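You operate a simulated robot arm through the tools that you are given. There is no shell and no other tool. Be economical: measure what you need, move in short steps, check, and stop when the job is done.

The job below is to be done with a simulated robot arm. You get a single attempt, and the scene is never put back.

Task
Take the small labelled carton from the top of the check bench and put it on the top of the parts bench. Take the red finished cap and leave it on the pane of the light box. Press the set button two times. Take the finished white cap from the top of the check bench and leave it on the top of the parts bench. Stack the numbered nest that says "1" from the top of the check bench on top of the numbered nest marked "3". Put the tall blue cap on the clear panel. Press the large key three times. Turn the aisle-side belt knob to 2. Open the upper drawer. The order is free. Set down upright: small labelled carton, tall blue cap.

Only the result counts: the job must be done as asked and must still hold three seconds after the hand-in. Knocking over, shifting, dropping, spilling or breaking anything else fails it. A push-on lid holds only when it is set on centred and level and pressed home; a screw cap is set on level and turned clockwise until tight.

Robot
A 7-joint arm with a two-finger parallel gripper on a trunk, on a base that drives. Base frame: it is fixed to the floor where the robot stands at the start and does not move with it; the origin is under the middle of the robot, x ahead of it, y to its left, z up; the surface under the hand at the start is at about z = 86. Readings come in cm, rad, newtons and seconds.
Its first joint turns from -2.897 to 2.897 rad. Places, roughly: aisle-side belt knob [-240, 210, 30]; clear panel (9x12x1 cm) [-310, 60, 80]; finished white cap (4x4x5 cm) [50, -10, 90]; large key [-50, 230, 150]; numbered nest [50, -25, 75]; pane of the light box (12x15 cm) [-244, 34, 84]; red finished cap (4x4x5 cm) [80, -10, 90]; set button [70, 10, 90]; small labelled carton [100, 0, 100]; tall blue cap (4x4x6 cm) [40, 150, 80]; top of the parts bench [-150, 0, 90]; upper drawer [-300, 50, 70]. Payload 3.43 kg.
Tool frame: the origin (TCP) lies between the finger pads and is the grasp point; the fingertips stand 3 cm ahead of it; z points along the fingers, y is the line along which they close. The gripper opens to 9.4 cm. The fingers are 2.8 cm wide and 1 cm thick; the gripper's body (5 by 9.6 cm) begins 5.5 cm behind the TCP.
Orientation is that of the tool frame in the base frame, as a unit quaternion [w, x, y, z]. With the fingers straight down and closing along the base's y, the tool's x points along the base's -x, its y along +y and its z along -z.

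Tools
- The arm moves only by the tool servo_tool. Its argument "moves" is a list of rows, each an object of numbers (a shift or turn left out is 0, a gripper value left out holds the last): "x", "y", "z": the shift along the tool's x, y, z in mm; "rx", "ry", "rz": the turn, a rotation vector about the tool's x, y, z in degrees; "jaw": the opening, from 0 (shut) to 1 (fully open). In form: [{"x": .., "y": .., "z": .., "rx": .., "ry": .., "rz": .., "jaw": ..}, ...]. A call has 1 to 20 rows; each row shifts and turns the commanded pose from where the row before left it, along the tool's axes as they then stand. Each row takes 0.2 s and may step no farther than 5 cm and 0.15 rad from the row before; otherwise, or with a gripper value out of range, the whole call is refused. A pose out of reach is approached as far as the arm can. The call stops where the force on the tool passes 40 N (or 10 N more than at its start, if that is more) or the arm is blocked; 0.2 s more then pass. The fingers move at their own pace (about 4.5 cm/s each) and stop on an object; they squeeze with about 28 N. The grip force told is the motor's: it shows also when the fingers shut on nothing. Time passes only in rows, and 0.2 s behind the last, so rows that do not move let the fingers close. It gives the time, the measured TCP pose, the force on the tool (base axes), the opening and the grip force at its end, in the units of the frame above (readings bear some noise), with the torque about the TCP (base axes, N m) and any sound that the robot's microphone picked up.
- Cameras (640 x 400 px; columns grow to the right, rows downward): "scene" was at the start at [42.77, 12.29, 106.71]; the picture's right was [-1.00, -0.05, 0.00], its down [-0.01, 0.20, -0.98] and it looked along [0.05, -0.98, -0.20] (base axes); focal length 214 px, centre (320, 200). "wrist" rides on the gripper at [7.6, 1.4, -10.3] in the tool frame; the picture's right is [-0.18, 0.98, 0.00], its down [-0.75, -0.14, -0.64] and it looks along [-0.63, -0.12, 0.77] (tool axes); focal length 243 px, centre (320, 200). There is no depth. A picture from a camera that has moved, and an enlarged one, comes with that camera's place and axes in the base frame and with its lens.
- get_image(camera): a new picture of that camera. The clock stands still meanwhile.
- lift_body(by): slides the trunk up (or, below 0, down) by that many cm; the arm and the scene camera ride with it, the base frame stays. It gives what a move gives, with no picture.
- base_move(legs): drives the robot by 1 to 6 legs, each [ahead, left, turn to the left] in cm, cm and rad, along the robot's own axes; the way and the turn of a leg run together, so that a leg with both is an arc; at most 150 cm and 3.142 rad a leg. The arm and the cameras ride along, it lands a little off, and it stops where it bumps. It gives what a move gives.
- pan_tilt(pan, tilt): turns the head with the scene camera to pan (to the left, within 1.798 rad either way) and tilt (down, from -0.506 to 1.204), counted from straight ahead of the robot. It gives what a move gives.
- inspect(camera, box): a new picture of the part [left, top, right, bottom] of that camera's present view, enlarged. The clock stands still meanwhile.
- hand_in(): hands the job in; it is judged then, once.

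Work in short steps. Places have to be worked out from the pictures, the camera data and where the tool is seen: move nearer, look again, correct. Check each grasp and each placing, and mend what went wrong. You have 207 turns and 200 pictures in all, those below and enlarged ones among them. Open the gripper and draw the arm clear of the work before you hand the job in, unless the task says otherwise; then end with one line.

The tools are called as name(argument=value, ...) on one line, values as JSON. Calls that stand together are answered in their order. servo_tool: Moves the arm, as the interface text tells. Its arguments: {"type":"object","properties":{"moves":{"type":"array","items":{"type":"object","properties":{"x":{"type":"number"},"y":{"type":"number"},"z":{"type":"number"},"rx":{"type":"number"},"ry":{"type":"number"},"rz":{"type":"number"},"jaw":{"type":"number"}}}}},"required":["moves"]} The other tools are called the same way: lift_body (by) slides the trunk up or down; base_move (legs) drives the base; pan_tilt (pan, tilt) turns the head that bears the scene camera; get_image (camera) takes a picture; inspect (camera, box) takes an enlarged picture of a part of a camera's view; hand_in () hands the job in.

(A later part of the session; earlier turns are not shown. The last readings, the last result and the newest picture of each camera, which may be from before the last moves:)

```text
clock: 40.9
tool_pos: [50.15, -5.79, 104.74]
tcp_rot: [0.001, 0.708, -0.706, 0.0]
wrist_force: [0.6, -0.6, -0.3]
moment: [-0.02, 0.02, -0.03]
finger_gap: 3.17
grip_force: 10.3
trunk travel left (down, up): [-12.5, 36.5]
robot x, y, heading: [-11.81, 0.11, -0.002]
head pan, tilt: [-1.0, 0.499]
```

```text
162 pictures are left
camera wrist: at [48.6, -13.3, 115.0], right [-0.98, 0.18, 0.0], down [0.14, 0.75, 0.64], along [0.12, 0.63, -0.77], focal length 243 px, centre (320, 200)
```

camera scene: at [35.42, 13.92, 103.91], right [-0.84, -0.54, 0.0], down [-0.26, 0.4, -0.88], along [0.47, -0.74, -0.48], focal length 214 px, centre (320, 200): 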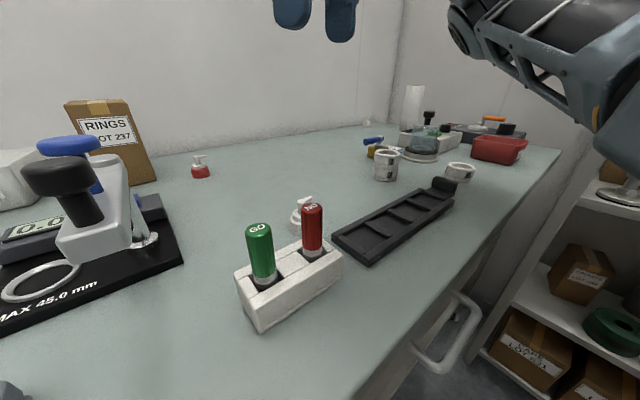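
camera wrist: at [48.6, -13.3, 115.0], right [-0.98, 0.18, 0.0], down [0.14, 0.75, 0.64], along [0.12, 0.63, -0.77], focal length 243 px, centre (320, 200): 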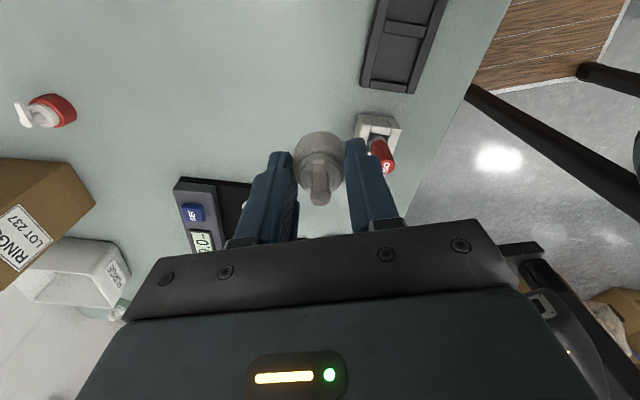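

White cap held. Back off 25 cm from the bench and turn left 90°, then look toward the parts bench.

base_move(legs=[[-25, 0, 0], [0, 0, 1.5708]])

pan_tilt(pan=1.5, tilt=0.3)

get_image(camera="scene")

pan_tilt(pan=0.5, tilt=0.2)

get_image(camera="scene")

```text
clock: 43.5
tool_pos: [26.28, 0.53, 104.82]
tcp_rot: [0.0, 0.738, -0.675, 0.001]
wrist_force: [-0.6, 0.5, -0.1]
moment: [-0.01, -0.02, 0.0]
finger_gap: 3.17
grip_force: 9.5
trunk travel left (down, up): [-12.5, 36.5]
robot x, y, heading: [-35.7, 0.48, 0.091]
head pan, tilt: [-1.0, 0.499]
stopped in leg 2: the robot was blocked; the commanded pose is now the measured one
```

```text
clock: 45.8
tool_pos: [26.32, 0.36, 104.78]
tcp_rot: [0.0, 0.738, -0.675, 0.001]
wrist_force: [-0.3, 0.2, -0.6]
moment: [0.01, 0.03, 0.02]
finger_gap: 3.19
grip_force: 10.2
trunk travel left (down, up): [-12.5, 36.5]
robot x, y, heading: [-35.74, 0.57, 0.094]
head pan, tilt: [1.499, 0.3]
```

```text
161 pictures are left
camera scene: at [4.19, 35.19, 105.74], right [1.0, 0.02, 0.0], down [0.0, -0.3, -0.96], along [-0.02, 0.96, -0.3], focal length 214 px, centre (320, 200)
```

scene: 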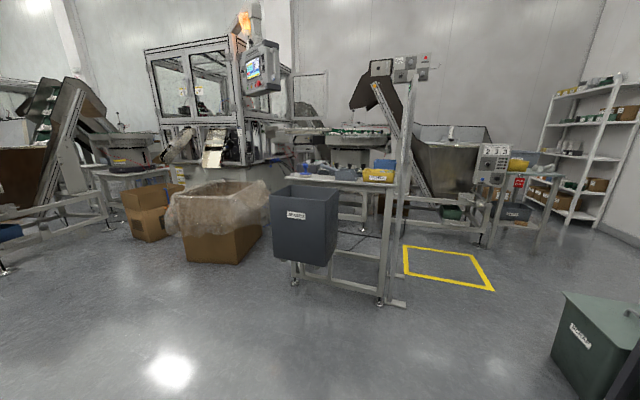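

```text
clock: 47.0
tool_pos: [26.33, 0.46, 104.81]
tcp_rot: [0.0, 0.738, -0.675, 0.001]
wrist_force: [-0.9, 0.3, -0.1]
moment: [-0.01, -0.03, 0.0]
finger_gap: 3.16
grip_force: 9.9
trunk travel left (down, up): [-12.5, 36.5]
robot x, y, heading: [-36.09, 0.63, 0.086]
head pan, tilt: [0.499, 0.201]
```

```text
160 pictures are left
camera scene: at [12.09, 31.02, 106.67], right [0.55, -0.83, 0.0], down [-0.17, -0.11, -0.98], along [0.82, 0.54, -0.2], focal length 214 px, centre (320, 200)
```

scene: 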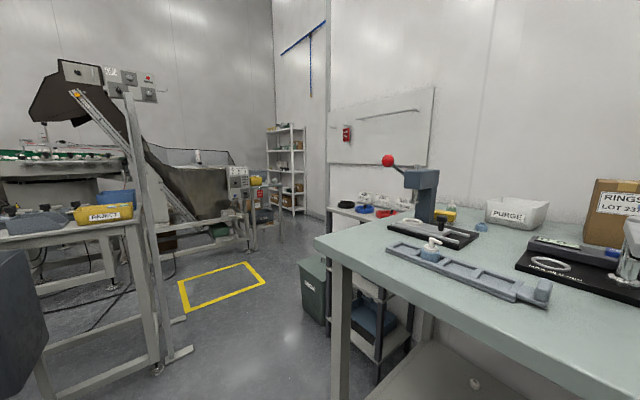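

Blocked in turning; look to the right side to find what's near.

pan_tilt(pan=-1.79, tilt=0.6)

get_image(camera="scene")

pan_tilt(pan=1.79, tilt=1.0)

get_image(camera="scene")

```text
clock: 49.1
tool_pos: [26.33, 0.35, 104.78]
tcp_rot: [-0.001, 0.738, -0.675, 0.0]
wrist_force: [0.7, -0.1, -0.4]
moment: [-0.01, 0.01, 0.0]
finger_gap: 3.16
grip_force: 9.8
trunk travel left (down, up): [-12.5, 36.5]
robot x, y, heading: [-36.09, 0.88, 0.086]
head pan, tilt: [-1.791, 0.6]
```

```text
159 pictures are left
camera scene: at [3.19, 17.09, 103.0], right [-0.99, 0.13, 0.0], down [0.07, 0.56, -0.83], along [-0.11, -0.82, -0.56], focal length 214 px, centre (320, 200)
```

scene: 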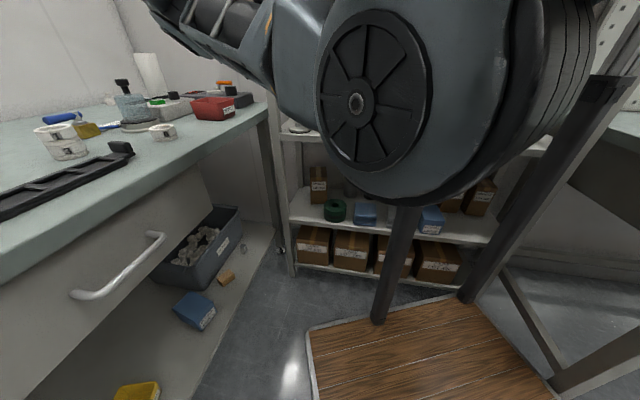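

```text
clock: 52.1
tool_pos: [26.33, 0.38, 104.75]
tcp_rot: [0.0, 0.738, -0.675, 0.0]
wrist_force: [0.8, 1.0, -0.4]
moment: [0.03, 0.02, 0.0]
finger_gap: 3.19
grip_force: 9.9
trunk travel left (down, up): [-12.5, 36.5]
robot x, y, heading: [-35.88, 0.57, 0.089]
head pan, tilt: [1.791, 1.0]
```

```text
158 pictures are left
camera scene: at [2.23, 32.49, 99.79], right [0.95, 0.3, 0.0], down [0.25, -0.8, -0.54], along [-0.16, 0.51, -0.84], focal length 214 px, centre (320, 200)
```

scene: 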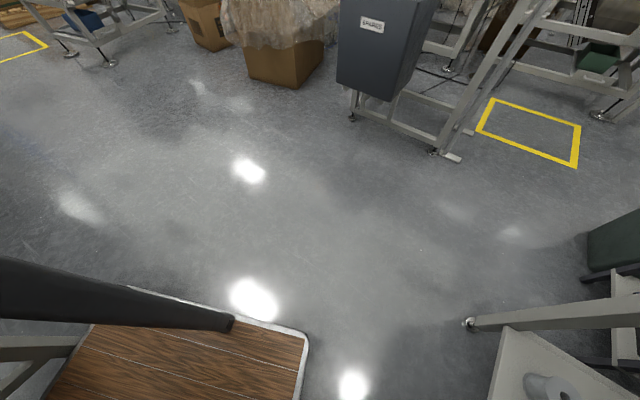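

The robot's deck rear corner probably meets the parts bench behind. Move forward 18 cm, then retry the turn.

base_move(legs=[[18, -2, 0], [0, 0, 0.7]])

pan_tilt(pan=1.79, tilt=0.5)

get_image(camera="scene")

```text
clock: 55.5
tool_pos: [29.8, 40.36, 104.76]
tcp_rot: [-0.001, 0.925, -0.38, 0.0]
wrist_force: [-0.2, 0.6, -0.2]
moment: [-0.02, -0.03, 0.04]
finger_gap: 3.2
grip_force: 10.0
trunk travel left (down, up): [-12.5, 36.5]
robot x, y, heading: [-17.72, 0.43, 0.794]
head pan, tilt: [1.791, 1.0]
```

```text
clock: 56.5
tool_pos: [29.67, 40.32, 104.79]
tcp_rot: [0.0, 0.925, -0.38, -0.001]
wrist_force: [0.2, -0.5, -1.5]
moment: [0.01, 0.02, 0.0]
finger_gap: 3.19
grip_force: 10.0
trunk travel left (down, up): [-12.5, 36.5]
robot x, y, heading: [-17.68, 0.03, 0.793]
head pan, tilt: [1.791, 0.499]
```

```text
157 pictures are left
camera scene: at [-11.12, 50.31, 103.9], right [0.53, 0.85, 0.0], down [0.41, -0.25, -0.88], along [-0.74, 0.47, -0.48], focal length 214 px, centre (320, 200)
```

scene: 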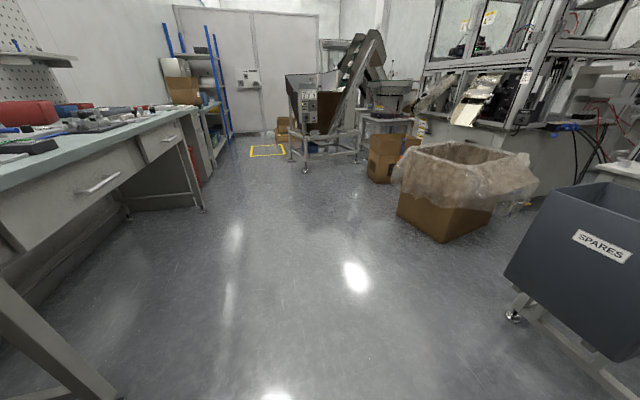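

The parts bench runs along -x behind me, with its front edge around y≈20–50. Turn to +y, drive into the aisle, then go along it.

base_move(legs=[[0, 0, 0.777], [80, 0, 0], [0, 60, 0], [0, 0, 1.571]])

pan_tilt(pan=0.9, tilt=0.4)

get_image(camera="scene")

pan_tilt(pan=0.2, tilt=0.3)

get_image(camera="scene")

```text
clock: 69.5
tool_pos: [-138.65, 86.03, 104.92]
tcp_rot: [0.0, 0.708, 0.707, 0.0]
wrist_force: [-0.1, 0.4, 0.3]
moment: [-0.02, -0.04, -0.03]
finger_gap: 3.19
grip_force: 10.3
trunk travel left (down, up): [-12.5, 36.5]
robot x, y, heading: [-76.88, 79.72, 3.141]
head pan, tilt: [1.791, 0.499]
```

```text
clock: 70.7
tool_pos: [-138.7, 85.96, 104.82]
tcp_rot: [0.0, 0.708, 0.706, 0.0]
wrist_force: [-0.1, -0.3, -0.3]
moment: [0.01, 0.01, -0.01]
finger_gap: 3.17
grip_force: 10.1
trunk travel left (down, up): [-12.5, 36.5]
robot x, y, heading: [-77.46, 79.81, 3.142]
head pan, tilt: [0.901, 0.4]
```

```text
156 pictures are left
camera scene: at [-124.74, 51.58, 104.82], right [-0.78, 0.62, 0.0], down [0.24, 0.3, -0.92], along [-0.57, -0.72, -0.39], focal length 214 px, centre (320, 200)
```

scene: 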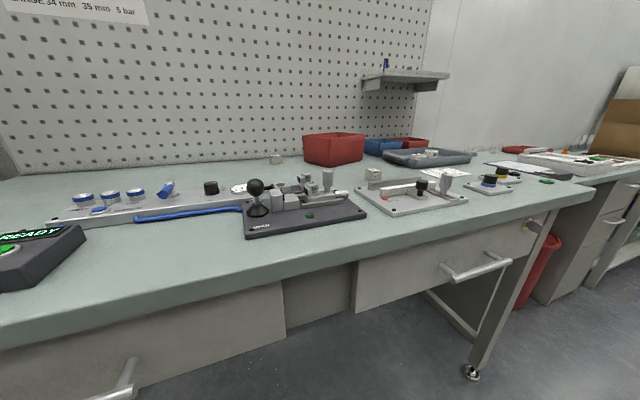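

```text
clock: 71.8
tool_pos: [-138.82, 86.08, 104.69]
tcp_rot: [0.0, 0.708, 0.706, 0.0]
wrist_force: [-0.3, -0.4, 0.9]
moment: [-0.03, 0.02, 0.0]
finger_gap: 3.19
grip_force: 10.2
trunk travel left (down, up): [-12.5, 36.5]
robot x, y, heading: [-76.83, 80.36, 3.133]
head pan, tilt: [0.201, 0.3]
```

```text
155 pictures are left
camera scene: at [-128.12, 56.99, 105.74], right [-0.2, 0.98, 0.0], down [0.29, 0.06, -0.96], along [-0.94, -0.19, -0.3], focal length 214 px, centre (320, 200)
```

scene: 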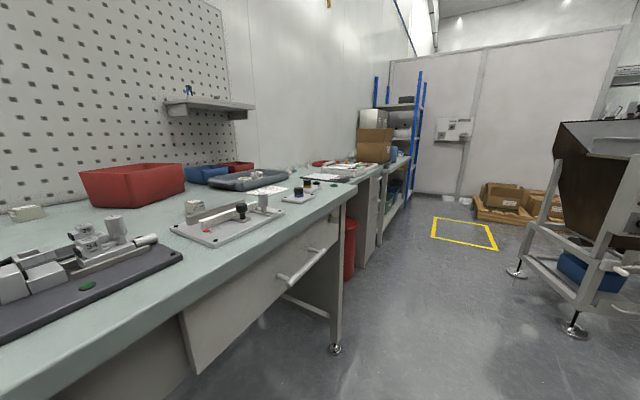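

The parts bench is angled ~16°: edge from (-111,25) to (-210,54). I'll stand at about (-120,94) facing it, aiming to set the cap on the free front strip near (-145,30).

base_move(legs=[[43, -14, 0], [0, 0, 1.287]])

pan_tilt(pan=-0.5, tilt=0.5)

get_image(camera="scene")

get_image(camera="wrist")

```text
clock: 77.8
tool_pos: [-140.53, 36.06, 104.75]
tcp_rot: [0.0, 0.129, 0.992, 0.0]
wrist_force: [0.2, -0.5, 0.3]
moment: [0.0, 0.0, -0.01]
finger_gap: 3.18
grip_force: 9.9
trunk travel left (down, up): [-12.5, 36.5]
robot x, y, heading: [-119.07, 94.69, -1.829]
head pan, tilt: [0.201, 0.3]
```

```text
clock: 78.8
tool_pos: [-140.55, 36.01, 104.88]
tcp_rot: [0.0, 0.129, 0.992, 0.0]
wrist_force: [0.5, -1.0, 0.0]
moment: [0.01, 0.01, -0.02]
finger_gap: 3.19
grip_force: 10.1
trunk travel left (down, up): [-12.5, 36.5]
robot x, y, heading: [-119.11, 94.4, -1.828]
head pan, tilt: [-0.499, 0.499]
```

```text
154 pictures are left
camera scene: at [-115.27, 41.65, 103.9], right [-0.73, 0.69, 0.0], down [0.33, 0.35, -0.88], along [-0.6, -0.64, -0.48], focal length 214 px, centre (320, 200)
```

scene: 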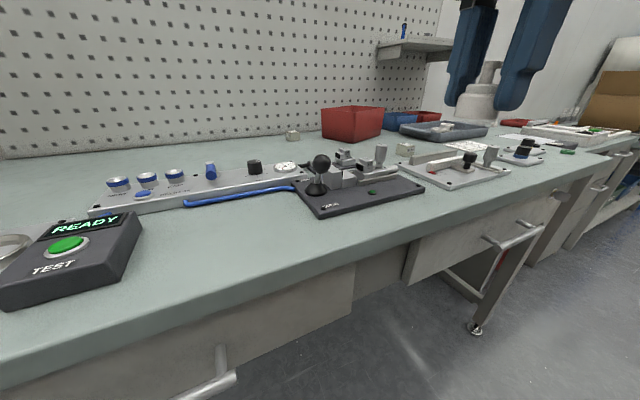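

```text
153 pictures are left
camera wrist: at [-147.63, 39.39, 114.97], right [0.43, 0.9, 0.0], down [0.69, -0.33, 0.64], along [0.58, -0.28, -0.77], focal length 243 px, centre (320, 200)
```

wrist: 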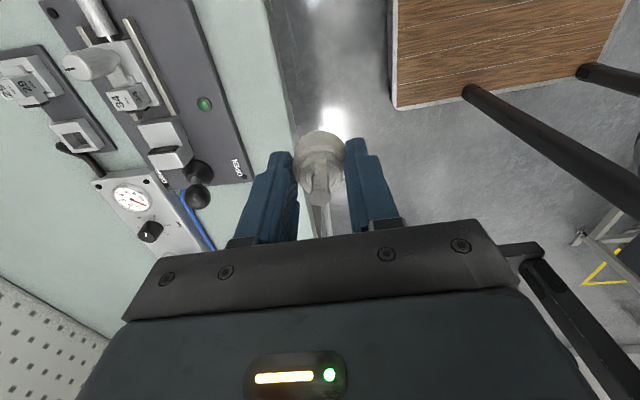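

I'll set the cap at about (-126.5, 21.5) between the TEST box and the clamp plate. Rotate the tool back 90° (camera toward the robot) and move over.

servo_tool(moves=[{"rz": 7.5}, {"rz": 7.5}, {"rz": 7.5}, {"rz": 7.5}, {"rz": 7.5}, {"rz": 7.5}, {"rz": 7.5}, {"rz": 7.5}, {"rz": 7.5}, {"rz": 7.5}, {"rz": 7.5}, {"rz": 7.5}, {"x": -20.9, "y": 34.5}, {"x": -20.9, "y": 34.5}, {"x": -20.9, "y": 34.5}, {"x": -20.9, "y": 34.5}, {"x": -20.9, "y": 34.5}, {"z": 40}, {"z": 40}, {}])

get_image(camera="scene")

get_image(camera="wrist")

```text
clock: 83.0
tool_pos: [-126.39, 21.55, 96.94]
tcp_rot: [0.0, 0.793, 0.61, -0.001]
wrist_force: [-0.2, 0.3, 0.3]
moment: [-0.02, 0.04, -0.02]
finger_gap: 3.19
grip_force: 9.7
trunk travel left (down, up): [-12.5, 36.5]
robot x, y, heading: [-119.13, 94.4, -1.826]
head pan, tilt: [-0.499, 0.499]
```

```text
152 pictures are left
camera scene: at [-115.26, 41.65, 103.91], right [-0.73, 0.69, 0.0], down [0.33, 0.35, -0.88], along [-0.6, -0.64, -0.48], focal length 214 px, centre (320, 200)
```

scene: 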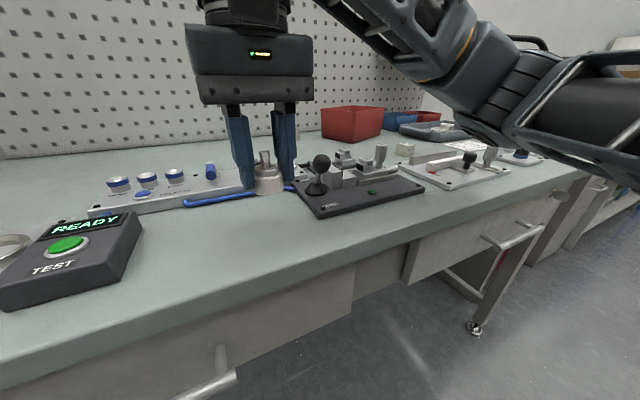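

```text
151 pictures are left
camera wrist: at [-123.12, 28.59, 107.05], right [0.9, -0.43, 0.0], down [-0.33, -0.69, 0.64], along [-0.28, -0.58, -0.77], focal length 243 px, centre (320, 200)
```

wrist: 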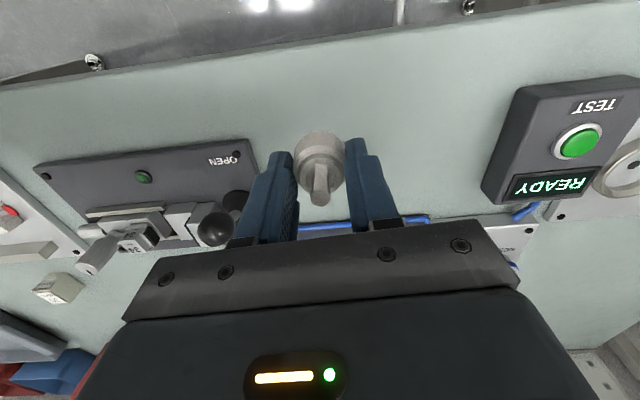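

Clear all around. Lower in steps until contact is felt.

servo_tool(moves=[{"z": 20}, {"z": 20}, {"z": 15}, {"z": 6}, {"z": 4}, {}])

```text
clock: 84.5
tool_pos: [-126.56, 21.55, 90.37]
tcp_rot: [0.001, 0.792, 0.61, 0.001]
wrist_force: [-0.2, -0.4, -0.7]
moment: [-0.01, -0.01, -0.01]
finger_gap: 3.2
grip_force: 9.9
trunk travel left (down, up): [-12.5, 36.5]
robot x, y, heading: [-119.08, 94.58, -1.83]
head pan, tilt: [-0.499, 0.499]
```

servo_tool(moves=[{"z": 3}, {"z": 3}, {"z": 2}, {}])

```text
clock: 85.5
tool_pos: [-126.54, 21.41, 89.5]
tcp_rot: [0.0, 0.792, 0.61, -0.001]
wrist_force: [-1.3, 0.9, 7.6]
moment: [-0.02, 0.03, -0.03]
finger_gap: 3.17
grip_force: 10.3
trunk travel left (down, up): [-12.5, 36.5]
robot x, y, heading: [-119.18, 93.87, -1.829]
head pan, tilt: [-0.499, 0.499]
```

Contact at z≈89.5 (bench at 86). Release and rise.

servo_tool(moves=[{"jaw": 0.5}, {"jaw": 0.5}, {"jaw": 0.5}, {"z": -30}, {"z": -40}, {"z": -40}, {"z": -40}, {"z": -40}, {}])

get_image(camera="scene")

```text
clock: 87.5
tool_pos: [-126.36, 21.77, 108.51]
tcp_rot: [0.0, 0.792, 0.611, 0.0]
wrist_force: [-1.0, -0.1, -0.2]
moment: [0.0, 0.03, -0.01]
finger_gap: 4.7
grip_force: 0.1
trunk travel left (down, up): [-12.5, 36.5]
robot x, y, heading: [-118.87, 94.45, -1.827]
head pan, tilt: [-0.499, 0.499]
```

```text
150 pictures are left
camera scene: at [-115.27, 41.65, 103.9], right [-0.73, 0.69, 0.0], down [0.33, 0.35, -0.88], along [-0.6, -0.64, -0.48], focal length 214 px, centre (320, 200)
```

scene: 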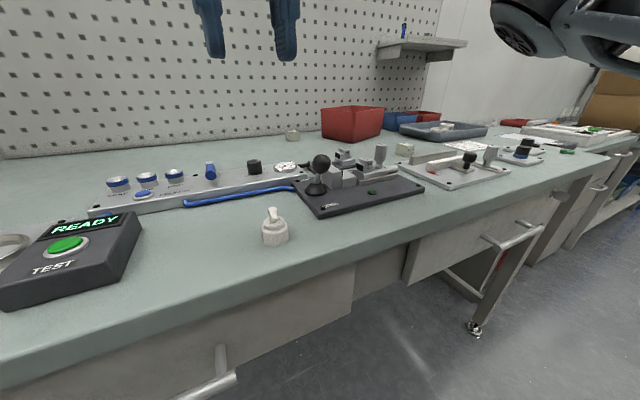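

White cap is placed. Next go for the drawer with empty hands: retract and raise the arm, drive along the benches and look.

servo_tool(moves=[{"x": 40, "z": -20, "jaw": 0.5}, {"x": 40, "z": -20}, {"x": 40, "z": -20}, {}])

base_move(legs=[[0, -95, 0]])

pan_tilt(pan=-0.7, tilt=0.5)

get_image(camera="scene")

pan_tilt(pan=-1.5, tilt=0.4)

get_image(camera="scene")

```text
clock: 88.5
tool_pos: [-123.46, 33.22, 114.54]
tcp_rot: [-0.001, 0.792, 0.61, 0.0]
wrist_force: [0.1, 0.1, -0.7]
moment: [0.0, -0.02, -0.01]
finger_gap: 4.69
grip_force: 0.1
trunk travel left (down, up): [-12.5, 36.5]
robot x, y, heading: [-118.99, 94.75, -1.831]
head pan, tilt: [-0.499, 0.499]
```

```text
clock: 93.4
tool_pos: [-215.64, 58.11, 114.57]
tcp_rot: [0.0, 0.795, 0.606, 0.0]
wrist_force: [0.5, -0.2, -0.9]
moment: [0.0, 0.0, 0.01]
finger_gap: 4.71
grip_force: 0.0
trunk travel left (down, up): [-12.5, 36.5]
robot x, y, heading: [-211.09, 119.19, -1.842]
head pan, tilt: [-0.499, 0.499]
```

```text
clock: 94.1
tool_pos: [-215.62, 58.09, 114.54]
tcp_rot: [0.0, 0.795, 0.606, 0.001]
wrist_force: [-0.6, -0.1, -1.4]
moment: [0.01, -0.01, 0.0]
finger_gap: 4.71
grip_force: 0.1
trunk travel left (down, up): [-12.5, 36.5]
robot x, y, heading: [-210.59, 119.1, -1.84]
head pan, tilt: [-0.7, 0.499]
```

```text
149 pictures are left
camera scene: at [-208.59, 67.77, 103.9], right [-0.57, 0.82, 0.0], down [0.39, 0.27, -0.88], along [-0.72, -0.5, -0.48], focal length 214 px, centre (320, 200)
```

scene: 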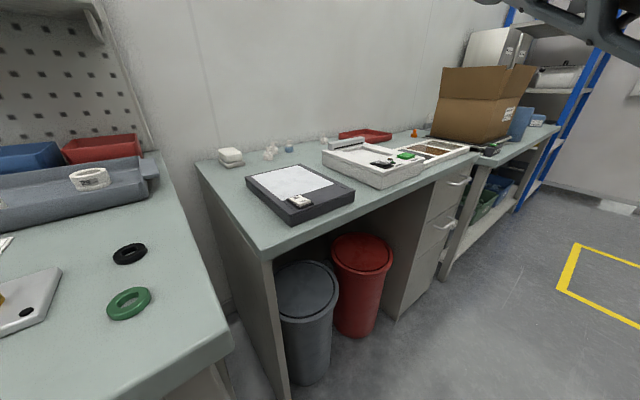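

```text
clock: 95.3
tool_pos: [-215.6, 58.0, 114.64]
tcp_rot: [0.0, 0.795, 0.606, 0.0]
wrist_force: [0.3, -0.3, -1.0]
moment: [-0.01, -0.03, 0.0]
finger_gap: 4.69
grip_force: 0.0
trunk travel left (down, up): [-12.5, 36.5]
robot x, y, heading: [-210.57, 118.91, -1.84]
head pan, tilt: [-1.499, 0.4]
```

```text
148 pictures are left
camera scene: at [-210.17, 74.74, 104.82], right [0.2, 0.98, 0.0], down [0.38, -0.08, -0.92], along [-0.9, 0.18, -0.39], focal length 214 px, centre (320, 200)
```

scene: 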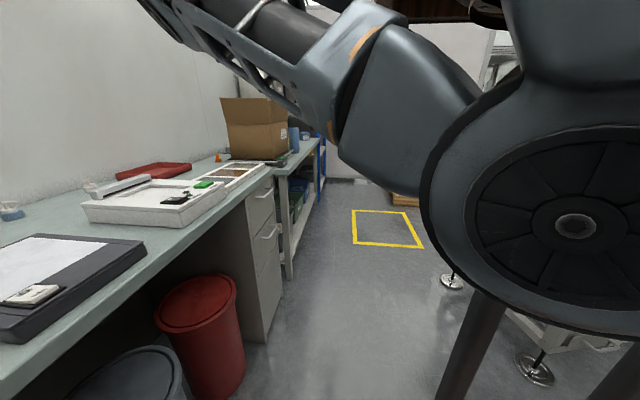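

The desk with the light box and the drawer pedestal continue on the same angled line. Handle of the upper drawer is near (-300,67,70). Move right 28 cm and look closer.

base_move(legs=[[0, -28, 0]])

pan_tilt(pan=-0.7, tilt=0.5)

get_image(camera="scene")

inspect(camera="scene", box=[340, 90, 540, 290])

```text
clock: 97.2
tool_pos: [-242.82, 65.53, 114.58]
tcp_rot: [0.0, 0.796, 0.605, 0.0]
wrist_force: [0.4, 0.4, -0.2]
moment: [-0.02, -0.01, 0.02]
finger_gap: 4.68
grip_force: 0.1
trunk travel left (down, up): [-12.5, 36.5]
robot x, y, heading: [-237.48, 126.78, -1.84]
head pan, tilt: [-1.499, 0.4]
```

```text
clock: 98.3
tool_pos: [-242.8, 65.53, 114.62]
tcp_rot: [0.0, 0.796, 0.605, 0.0]
wrist_force: [-0.7, -0.2, 0.1]
moment: [-0.03, 0.02, 0.01]
finger_gap: 4.68
grip_force: 0.1
trunk travel left (down, up): [-12.5, 36.5]
robot x, y, heading: [-237.96, 126.82, -1.844]
head pan, tilt: [-0.7, 0.499]
```

```text
147 pictures are left
camera scene: at [-235.69, 75.27, 103.9], right [-0.56, 0.83, 0.0], down [0.4, 0.27, -0.88], along [-0.73, -0.49, -0.48], focal length 214 px, centre (320, 200)
```

scene: 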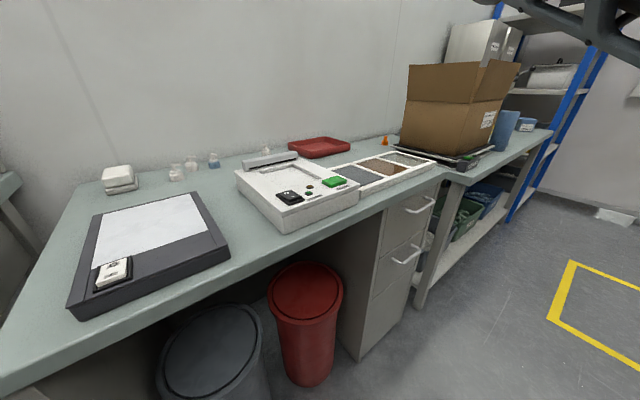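

```text
2.00 times, centred on (440, 190) of scene
camera zoom: at [-235.69, 75.27, 103.9], right [-0.56, 0.83, 0.0], down [0.4, 0.27, -0.88], along [-0.73, -0.49, -0.48], focal length 429 px, centre (80, 220)
```

zoom: 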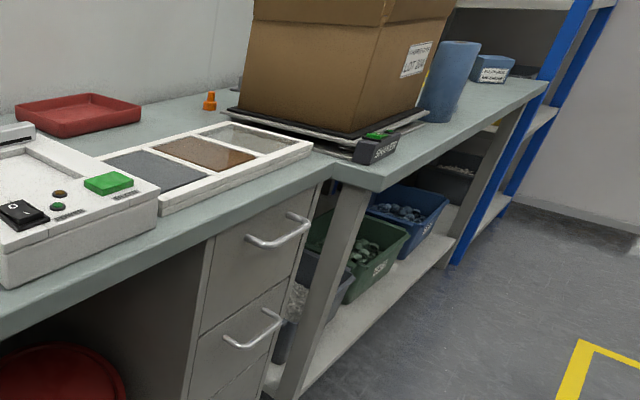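

The handle of the upper drawer is about (-294,70,72). Lower the trunk, then turn the tool sideways (rz +90, pitch −60°) for gripping the bar.

lift_body(by=-12)

servo_tool(moves=[{"rz": 7.5}, {"rz": 7.5}, {"rz": 7.5}, {"rz": 7.5}, {"rz": 7.5}, {"rz": 7.5}, {"rz": 7.5}, {"rz": 7.5}, {"rz": 7.5}, {"rz": 7.5}, {"rz": 7.5}, {"rz": 7.5}, {"x": -40, "y": -20}, {"x": -40, "y": -10}, {"x": -40}, {"x": -40}, {"x": -40}, {}])

servo_tool(moves=[{"rx": -7.5, "z": 10}, {"rx": -7.5, "z": 10}, {"rx": -7.5, "z": 10}, {"rx": -7.5, "z": 10}, {"rx": -7.5}, {"rx": -7.5}, {"rx": -7.5}, {"rx": -7.5}, {}, {}])

get_image(camera="wrist")

get_image(camera="scene")

```text
clock: 99.8
tool_pos: [-242.7, 65.5, 102.52]
tcp_rot: [0.0, 0.796, 0.605, -0.001]
wrist_force: [-0.2, 0.0, -0.7]
moment: [0.01, 0.0, 0.01]
finger_gap: 4.69
grip_force: 0.1
trunk travel left (down, up): [-0.5, 48.5]
robot x, y, heading: [-238.02, 127.13, -1.843]
head pan, tilt: [-0.7, 0.499]
```

```text
clock: 103.5
tool_pos: [-257.03, 71.29, 102.65]
tcp_rot: [-0.001, 0.998, -0.056, 0.001]
wrist_force: [-0.6, 0.0, -0.1]
moment: [0.01, 0.01, 0.0]
finger_gap: 4.72
grip_force: 0.0
out of reach, approached as far as the arm can: row 12
trunk travel left (down, up): [-0.5, 48.5]
robot x, y, heading: [-237.89, 127.03, -1.842]
head pan, tilt: [-0.7, 0.499]
stopped in row 18: the arm was blocked; the commanded pose is now the measured one
```

```text
clock: 105.7
tool_pos: [-259.15, 68.33, 103.32]
tcp_rot: [0.497, 0.866, -0.048, -0.027]
wrist_force: [0.6, 0.4, -0.2]
moment: [0.01, 0.01, 0.03]
finger_gap: 4.7
grip_force: 0.0
out of reach, approached as far as the arm can: row 6, 7, 8
trunk travel left (down, up): [-0.5, 48.5]
robot x, y, heading: [-237.7, 126.46, -1.843]
head pan, tilt: [-0.7, 0.499]
```

```text
145 pictures are left
camera wrist: at [-250.86, 75.51, 109.72], right [-0.24, -0.47, 0.85], down [-0.68, 0.71, 0.2], along [-0.69, -0.53, -0.49], focal length 243 px, centre (320, 200)
```

wrist: 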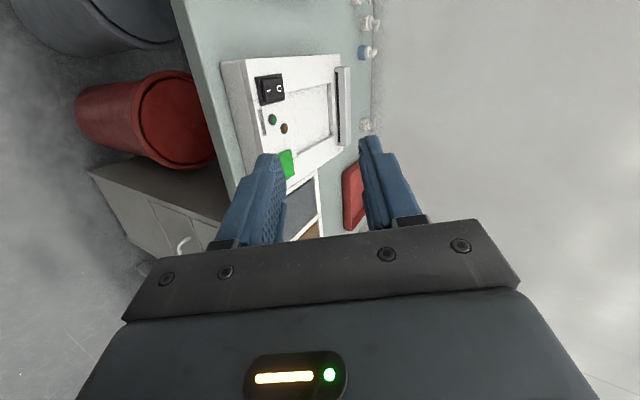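

```text
144 pictures are left
camera scene: at [-235.68, 75.27, 91.9], right [-0.56, 0.83, 0.0], down [0.4, 0.27, -0.88], along [-0.73, -0.49, -0.48], focal length 214 px, centre (320, 200)
```

scene: 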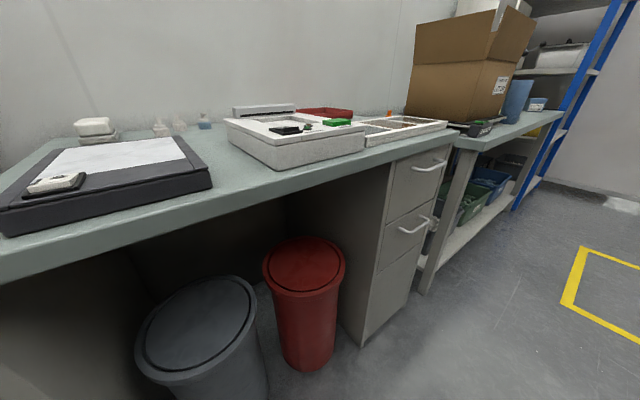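

Handle triangulates to (-291.6, 69.8, 73.8). Yaw the tool 10° to square with the drawer and move to a pre-grasp point about 13 cm off.

servo_tool(moves=[{"x": -35.1, "y": -24.1, "z": 9.2}, {"x": -35.1, "y": -24.1, "z": 9.2}, {"x": -35.1, "y": -24.1, "z": 9.2}, {"x": -35.1, "y": -24.1, "z": 9.2, "ry": -4.3, "rz": 2.5}, {"x": -35.1, "y": -24.1, "z": 9.2, "ry": -4.3, "rz": 2.5}, {"x": -35.1, "y": -24.1, "z": 9.2}, {"x": -35.1, "y": -24.1, "z": 9.2}, {"x": -35.1, "y": -24.1, "z": 9.2}, {"x": -35.1, "y": -24.1, "z": 9.2}, {}, {}])

get_image(camera="wrist")

get_image(camera="scene")

```text
clock: 108.1
tool_pos: [-289.62, 77.95, 81.26]
tcp_rot: [0.493, 0.858, -0.123, -0.073]
wrist_force: [0.8, 0.1, 0.9]
moment: [-0.02, 0.03, -0.03]
finger_gap: 4.71
grip_force: 0.1
out of reach, approached as far as the arm can: row 1
trunk travel left (down, up): [-0.5, 48.5]
robot x, y, heading: [-237.71, 126.57, -1.844]
head pan, tilt: [-0.7, 0.499]
```

```text
143 pictures are left
camera wrist: at [-280.12, 83.71, 87.64], right [-0.32, -0.42, 0.85], down [-0.55, 0.81, 0.2], along [-0.78, -0.4, -0.49], focal length 243 px, centre (320, 200)
```

wrist: 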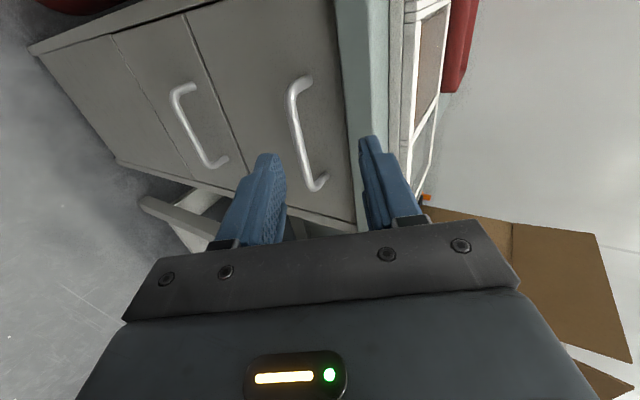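

```text
142 pictures are left
camera scene: at [-235.68, 75.27, 91.9], right [-0.56, 0.83, 0.0], down [0.4, 0.27, -0.88], along [-0.73, -0.49, -0.48], focal length 214 px, centre (320, 200)
```

scene: 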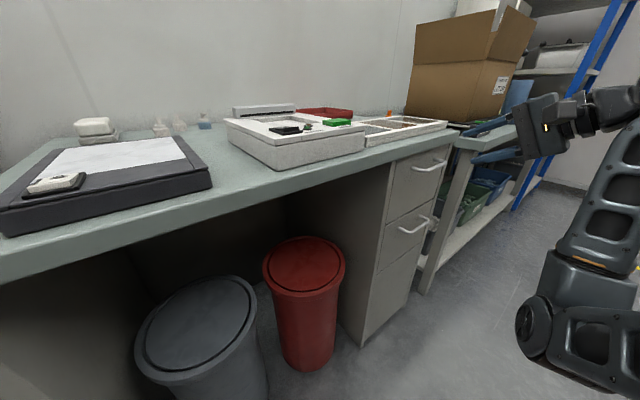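

Good view of the bar handle near (-293.3, 70.3, 73.7). Align and approach half-way with narrower jaws.

servo_tool(moves=[{"x": -13, "y": -23, "jaw": 0.38}, {"z": 25}, {"z": 25}, {}])

get_image(camera="wrist")

inspect(camera="scene", box=[360, 90, 560, 240])

```text
clock: 109.1
tool_pos: [-291.85, 75.12, 76.66]
tcp_rot: [0.494, 0.858, -0.123, -0.071]
wrist_force: [0.3, 0.5, 0.5]
moment: [0.01, -0.03, -0.02]
finger_gap: 3.57
grip_force: 0.1
trunk travel left (down, up): [-0.5, 48.5]
robot x, y, heading: [-237.5, 126.56, -1.844]
head pan, tilt: [-0.7, 0.499]
```

```text
141 pictures are left
camera wrist: at [-282.4, 80.84, 82.96], right [-0.32, -0.42, 0.85], down [-0.55, 0.81, 0.2], along [-0.78, -0.4, -0.49], focal length 243 px, centre (320, 200)
```

wrist: 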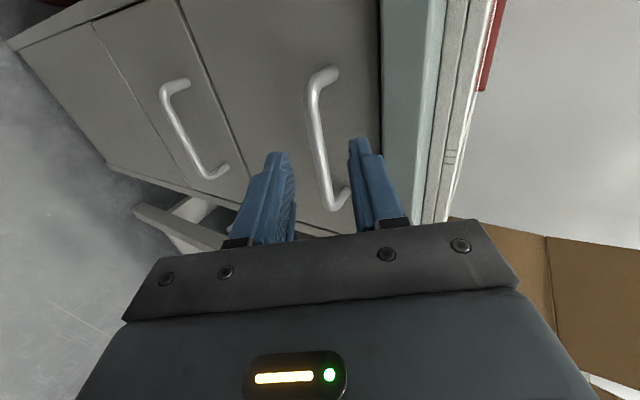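

```text
2.67 times, centred on (460, 165) of scene
camera zoom: at [-235.68, 75.27, 91.9], right [-0.56, 0.83, 0.0], down [0.4, 0.27, -0.88], along [-0.73, -0.49, -0.48], focal length 572 px, centre (-53, 293)
```

zoom: 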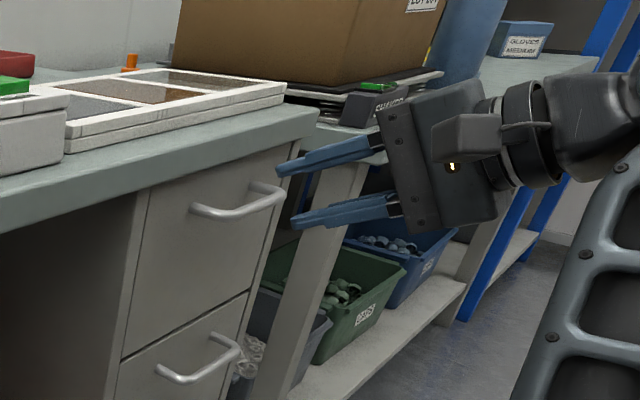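

Aligned; advance 4.2 cm so fingers straddle the bar, then check.

servo_tool(moves=[{"z": 20}, {"z": 12}, {"z": 10}, {}])

get_image(camera="wrist")

inspect(camera="scene", box=[380, 110, 500, 200])

```text
clock: 110.1
tool_pos: [-292.96, 71.48, 74.59]
tcp_rot: [0.494, 0.858, -0.124, -0.071]
wrist_force: [0.1, -0.4, -0.6]
moment: [0.02, -0.01, 0.02]
finger_gap: 3.55
grip_force: 0.1
trunk travel left (down, up): [-0.5, 48.5]
robot x, y, heading: [-237.6, 126.41, -1.845]
head pan, tilt: [-0.7, 0.499]
```

```text
139 pictures are left
camera wrist: at [-283.44, 77.31, 80.9], right [-0.32, -0.42, 0.85], down [-0.55, 0.81, 0.2], along [-0.78, -0.4, -0.49], focal length 243 px, centre (320, 200)
```

wrist: 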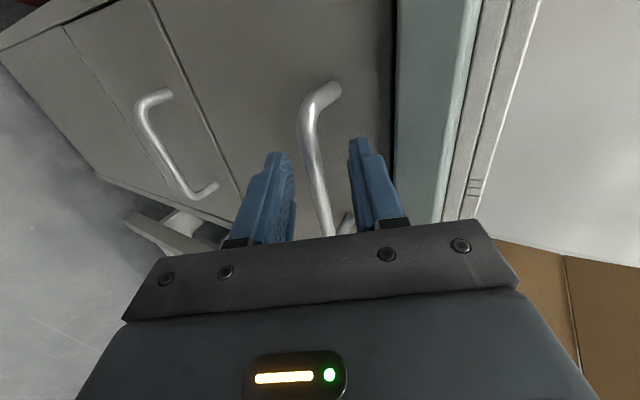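

```text
4.44 times, centred on (440, 155) of scene
camera zoom: at [-235.68, 75.27, 91.9], right [-0.56, 0.83, 0.0], down [0.4, 0.27, -0.88], along [-0.73, -0.49, -0.48], focal length 953 px, centre (-213, 400)
```

zoom: 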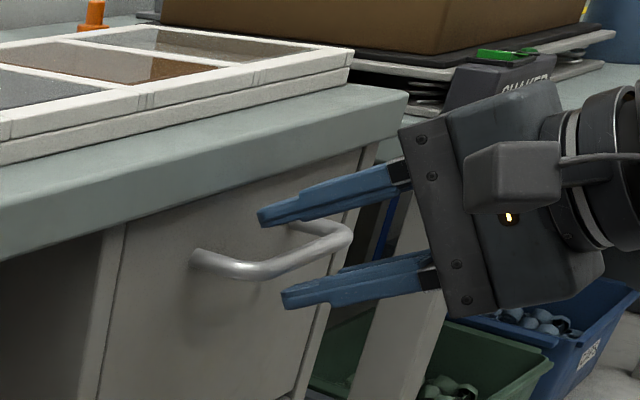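

The bar is between the fingers. Close.

servo_tool(moves=[{"z": 3, "jaw": 0}, {}, {}, {}])

```text
clock: 111.2
tool_pos: [-292.93, 71.6, 74.11]
tcp_rot: [0.489, 0.86, -0.127, -0.068]
wrist_force: [0.8, -0.8, -6.0]
moment: [-0.09, -0.71, -0.9]
finger_gap: 1.07
grip_force: 44.7
trunk travel left (down, up): [-0.5, 48.5]
robot x, y, heading: [-237.65, 126.78, -1.843]
head pan, tilt: [-0.7, 0.499]
stopped in row 4: the force on the tool passed its limit at 41 N (the readings are from after the stop); the commanded pose is now the measured one
```

Bar gripped. Pull straight out along the drawer's normal.

servo_tool(moves=[{"y": -10, "z": -17.3}, {"y": -10, "z": -17.3}, {"y": -10, "z": -17.3}, {"y": -10, "z": -17.3}, {}])

get_image(camera="scene")

```text
clock: 112.5
tool_pos: [-290.5, 79.1, 74.08]
tcp_rot: [0.489, 0.861, -0.123, -0.067]
wrist_force: [28.7, -8.5, -25.1]
moment: [-0.01, -1.45, -0.06]
finger_gap: 1.07
grip_force: 44.9
trunk travel left (down, up): [-0.5, 48.5]
robot x, y, heading: [-237.84, 126.83, -1.845]
head pan, tilt: [-0.7, 0.499]
```

```text
137 pictures are left
camera scene: at [-235.62, 75.24, 91.86], right [-0.56, 0.83, 0.0], down [0.4, 0.27, -0.88], along [-0.72, -0.49, -0.48], focal length 214 px, centre (320, 200)
```

scene: 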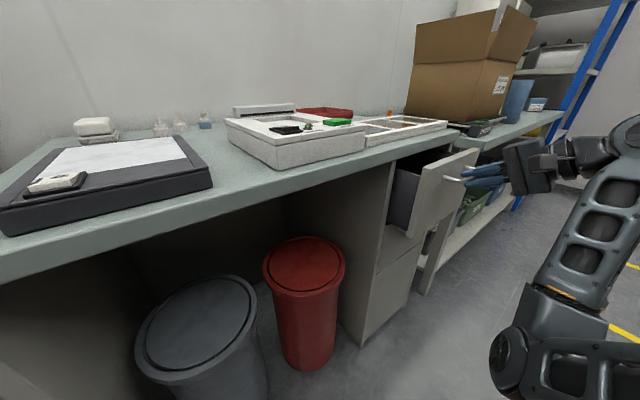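

It slides; the true pull line is about 18°. Correct and keep pulling.

servo_tool(moves=[{"x": 4, "y": -12, "z": -15}, {"x": 0.8, "y": -10.2, "z": -17.2}, {"x": 0.8, "y": -10.2, "z": -17.2}, {"x": 0.8, "y": -10.2, "z": -17.2}, {"x": 0.8, "y": -10.2, "z": -17.2}, {"x": 0.8, "y": -10.2, "z": -17.2}, {}])

get_image(camera="scene")

```text
clock: 114.0
tool_pos: [-286.7, 90.25, 74.08]
tcp_rot: [0.492, 0.859, -0.127, -0.072]
wrist_force: [-27.7, 10.4, 25.6]
moment: [-0.55, -0.24, -1.72]
finger_gap: 1.1
grip_force: 43.9
trunk travel left (down, up): [-0.5, 48.5]
robot x, y, heading: [-237.53, 127.11, -1.842]
head pan, tilt: [-0.7, 0.499]
```

```text
136 pictures are left
camera scene: at [-235.7, 75.33, 91.96], right [-0.56, 0.83, 0.0], down [0.4, 0.27, -0.88], along [-0.73, -0.49, -0.48], focal length 214 px, centre (320, 200)
```

scene: 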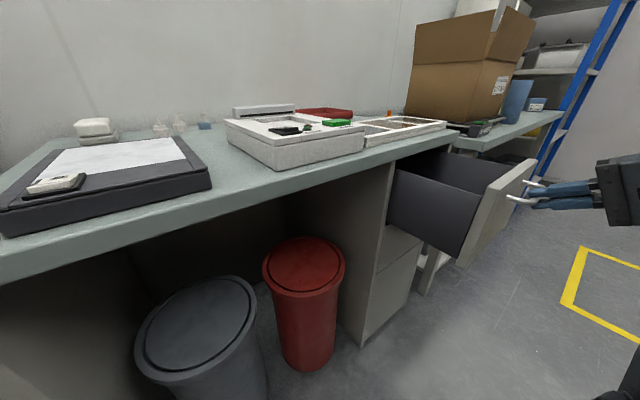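

19.6 cm open. Relieve side load and pull further to find the stop.

servo_tool(moves=[{"x": -2.5, "y": -8.5, "z": -18}, {"x": 0.6, "y": -10.2, "z": -17.2}, {"x": 0.6, "y": -10.2, "z": -17.2}, {"x": 0.6, "y": -10.2, "z": -17.2}, {}])

get_image(camera="scene")

```text
clock: 115.2
tool_pos: [-284.29, 97.87, 74.19]
tcp_rot: [0.491, 0.86, -0.124, -0.068]
wrist_force: [11.9, -3.2, 10.0]
moment: [-0.61, -1.14, -0.3]
finger_gap: 1.06
grip_force: 44.7
trunk travel left (down, up): [-0.5, 48.5]
robot x, y, heading: [-237.74, 127.23, -1.84]
head pan, tilt: [-0.7, 0.499]
```

```text
135 pictures are left
camera scene: at [-235.62, 75.29, 91.9], right [-0.56, 0.83, 0.0], down [0.4, 0.27, -0.88], along [-0.73, -0.5, -0.48], focal length 214 px, centre (320, 200)
```

scene: 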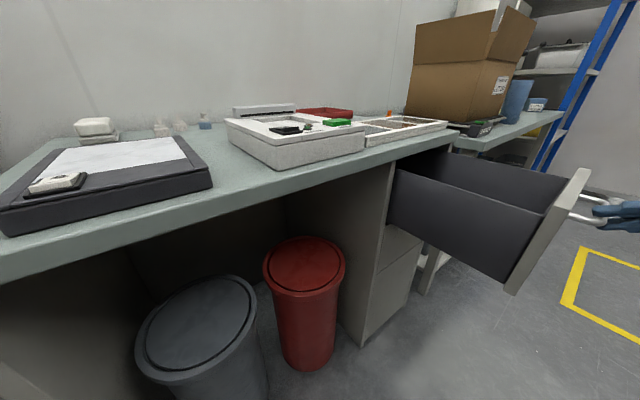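

About 28 cm open; try a little further to see if it hits the stop.

servo_tool(moves=[{"x": 0.6, "y": -10.2, "z": -17.2}, {"x": 0.6, "y": -10.2, "z": -17.2}, {}])

```text
clock: 116.0
tool_pos: [-283.09, 101.8, 74.06]
tcp_rot: [0.491, 0.86, -0.124, -0.069]
wrist_force: [22.5, -7.1, 7.2]
moment: [-0.62, -1.3, -0.08]
finger_gap: 1.08
grip_force: 45.2
trunk travel left (down, up): [-0.5, 48.5]
robot x, y, heading: [-237.59, 126.96, -1.847]
head pan, tilt: [-0.7, 0.499]
```

Over 31 cm open — plenty. Relieve, release and back away.

servo_tool(moves=[{"x": 2}, {"jaw": 0.3}, {"jaw": 0.4}, {"jaw": 0.4}, {"z": -25}, {"z": -25}, {"z": -10, "y": 30}, {}])

get_image(camera="scene")

```text
clock: 117.8
tool_pos: [-281.8, 104.21, 77.96]
tcp_rot: [0.503, 0.853, -0.129, -0.049]
wrist_force: [-0.5, 0.2, -0.5]
moment: [0.01, 0.03, 0.06]
finger_gap: 3.75
grip_force: 0.0
trunk travel left (down, up): [-0.5, 48.5]
robot x, y, heading: [-237.71, 126.76, -1.841]
head pan, tilt: [-0.7, 0.499]
```

```text
134 pictures are left
camera scene: at [-235.68, 74.98, 91.56], right [-0.56, 0.83, 0.0], down [0.4, 0.27, -0.88], along [-0.73, -0.49, -0.48], focal length 214 px, centre (320, 200)
```

scene: 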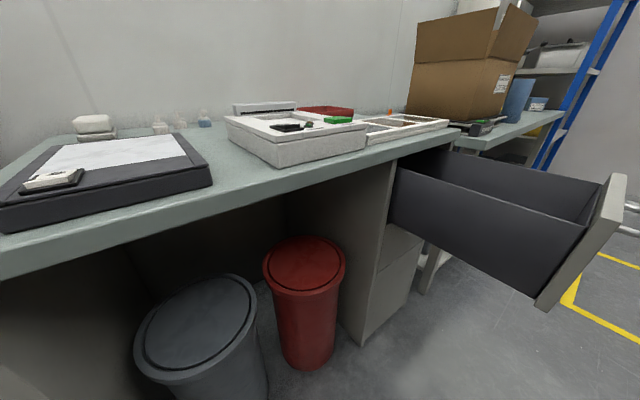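

Fingers are clear of the bar. Raise the arm and re-level the tool, trunk back up.

servo_tool(moves=[{"y": 30, "z": -17}, {"y": 30, "z": -17}, {"y": 30, "z": -17}, {"y": 30, "z": -17}, {"rx": 7.5}, {"rx": 7.5}, {"rx": 7.5}, {"rx": 7.5}, {"rx": 7.5}, {"rx": 7.5}, {"rx": 7.5}, {"rx": 7.5}, {}, {}])

lift_body(by=12)

get_image(camera="wrist")

```text
clock: 118.4
tool_pos: [-281.04, 104.81, 80.14]
tcp_rot: [0.545, 0.822, -0.166, -0.016]
wrist_force: [-0.7, -1.0, -0.5]
moment: [0.0, -0.01, 0.03]
finger_gap: 3.76
grip_force: 0.0
trunk travel left (down, up): [-0.5, 48.5]
robot x, y, heading: [-237.73, 126.57, -1.843]
head pan, tilt: [-0.7, 0.499]
stopped in row 2: the arm was blocked; the commanded pose is now the measured one
```

```text
clock: 119.9
tool_pos: [-281.03, 104.81, 92.09]
tcp_rot: [0.544, 0.822, -0.166, -0.017]
wrist_force: [0.9, -0.1, -0.5]
moment: [0.02, -0.01, -0.01]
finger_gap: 3.75
grip_force: 0.1
trunk travel left (down, up): [-12.5, 36.5]
robot x, y, heading: [-237.67, 126.91, -1.843]
head pan, tilt: [-0.7, 0.499]
```

```text
133 pictures are left
camera wrist: at [-272.16, 111.3, 98.59], right [-0.42, -0.29, 0.86], down [-0.54, 0.84, 0.02], along [-0.73, -0.46, -0.51], focal length 243 px, centre (320, 200)
```

wrist: 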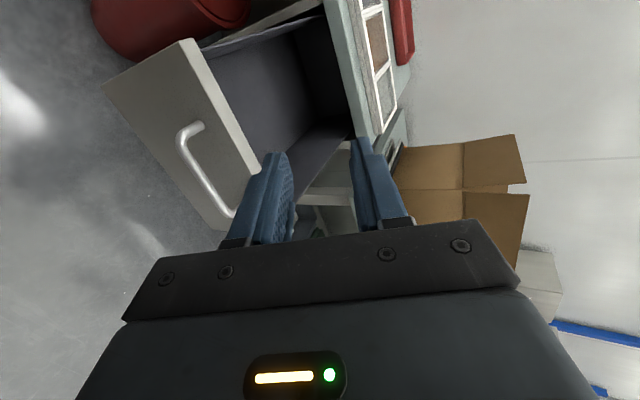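

Raise the trunk 10 more for clearance, then re-level while moving outward.

lift_body(by=10)

servo_tool(moves=[{"z": 20}, {"z": 20, "rx": 7.5}, {"z": 10, "rx": 7.5}, {"rx": 7.5}, {"rx": 7.5}, {"rx": 7.5}, {"rx": 7.5}, {"rx": 7.5}, {"rx": 7.5}, {"rx": 6}, {}, {}])

```text
clock: 121.2
tool_pos: [-281.01, 104.83, 102.14]
tcp_rot: [0.544, 0.822, -0.165, -0.018]
wrist_force: [-0.4, 0.6, -0.2]
moment: [-0.03, -0.02, -0.01]
finger_gap: 3.78
grip_force: 0.0
trunk travel left (down, up): [-22.5, 26.5]
robot x, y, heading: [-237.57, 126.83, -1.846]
head pan, tilt: [-0.7, 0.499]
```

```text
clock: 122.3
tool_pos: [-280.67, 96.01, 95.63]
tcp_rot: [0.428, 0.885, -0.157, 0.093]
wrist_force: [0.5, -0.5, 1.0]
moment: [-0.01, 0.02, 0.0]
finger_gap: 3.77
grip_force: 0.0
trunk travel left (down, up): [-22.5, 26.5]
robot x, y, heading: [-237.61, 126.85, -1.839]
head pan, tilt: [-0.7, 0.499]
stopped in row 5: the arm was blocked; the commanded pose is now the measured one
```

Near the inner reach limit; move outward and up first, then level.

servo_tool(moves=[{"x": -22.8, "y": 37.8, "z": 9.2}, {"x": -22.8, "y": 37.8, "z": 9.2}, {"x": -22.8, "y": 37.8, "z": 9.2}, {"x": -22.8, "y": 37.8, "z": 9.2}, {"rx": 6.87, "ry": -2.83}, {"rx": 6.87, "ry": -2.83}, {"rx": 6.87, "ry": -2.83}, {"rx": 6.87, "ry": -2.83}, {"rx": 6.87, "ry": -2.83}, {"rx": 6.87, "ry": -2.83}, {"rx": 6.87, "ry": -2.83}, {}, {}])

get_image(camera="wrist")

get_image(camera="scene")

```text
clock: 125.1
tool_pos: [-294.56, 86.86, 102.11]
tcp_rot: [-0.002, 0.984, -0.18, -0.004]
wrist_force: [0.2, -1.0, -1.2]
moment: [0.0, -0.01, -0.01]
finger_gap: 3.76
grip_force: 0.1
trunk travel left (down, up): [-22.5, 26.5]
robot x, y, heading: [-237.33, 126.77, -1.846]
head pan, tilt: [-0.7, 0.499]
```

```text
132 pictures are left
camera wrist: at [-287.94, 82.81, 112.06], right [-0.52, -0.85, 0.0], down [-0.65, 0.4, 0.65], along [-0.55, 0.34, -0.76], focal length 243 px, centre (320, 200)
```

wrist: 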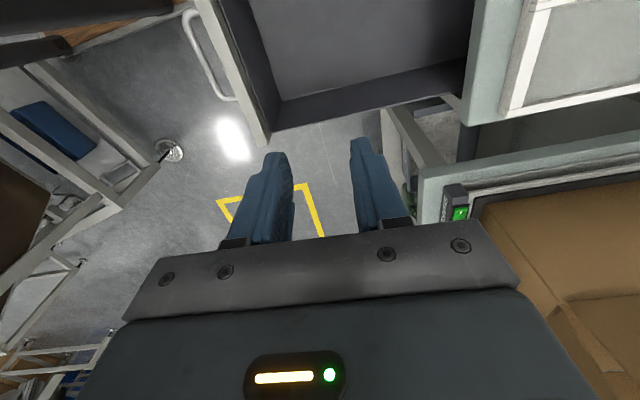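

```text
131 pictures are left
camera scene: at [-235.68, 75.29, 113.9], right [-0.56, 0.83, 0.0], down [0.4, 0.27, -0.88], along [-0.73, -0.49, -0.48], focal length 214 px, centre (320, 200)
```

scene: 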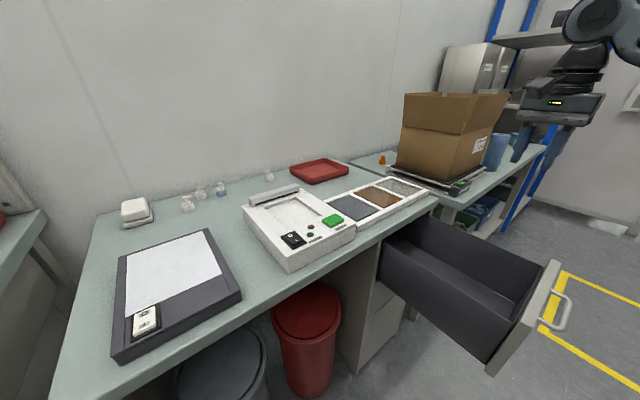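

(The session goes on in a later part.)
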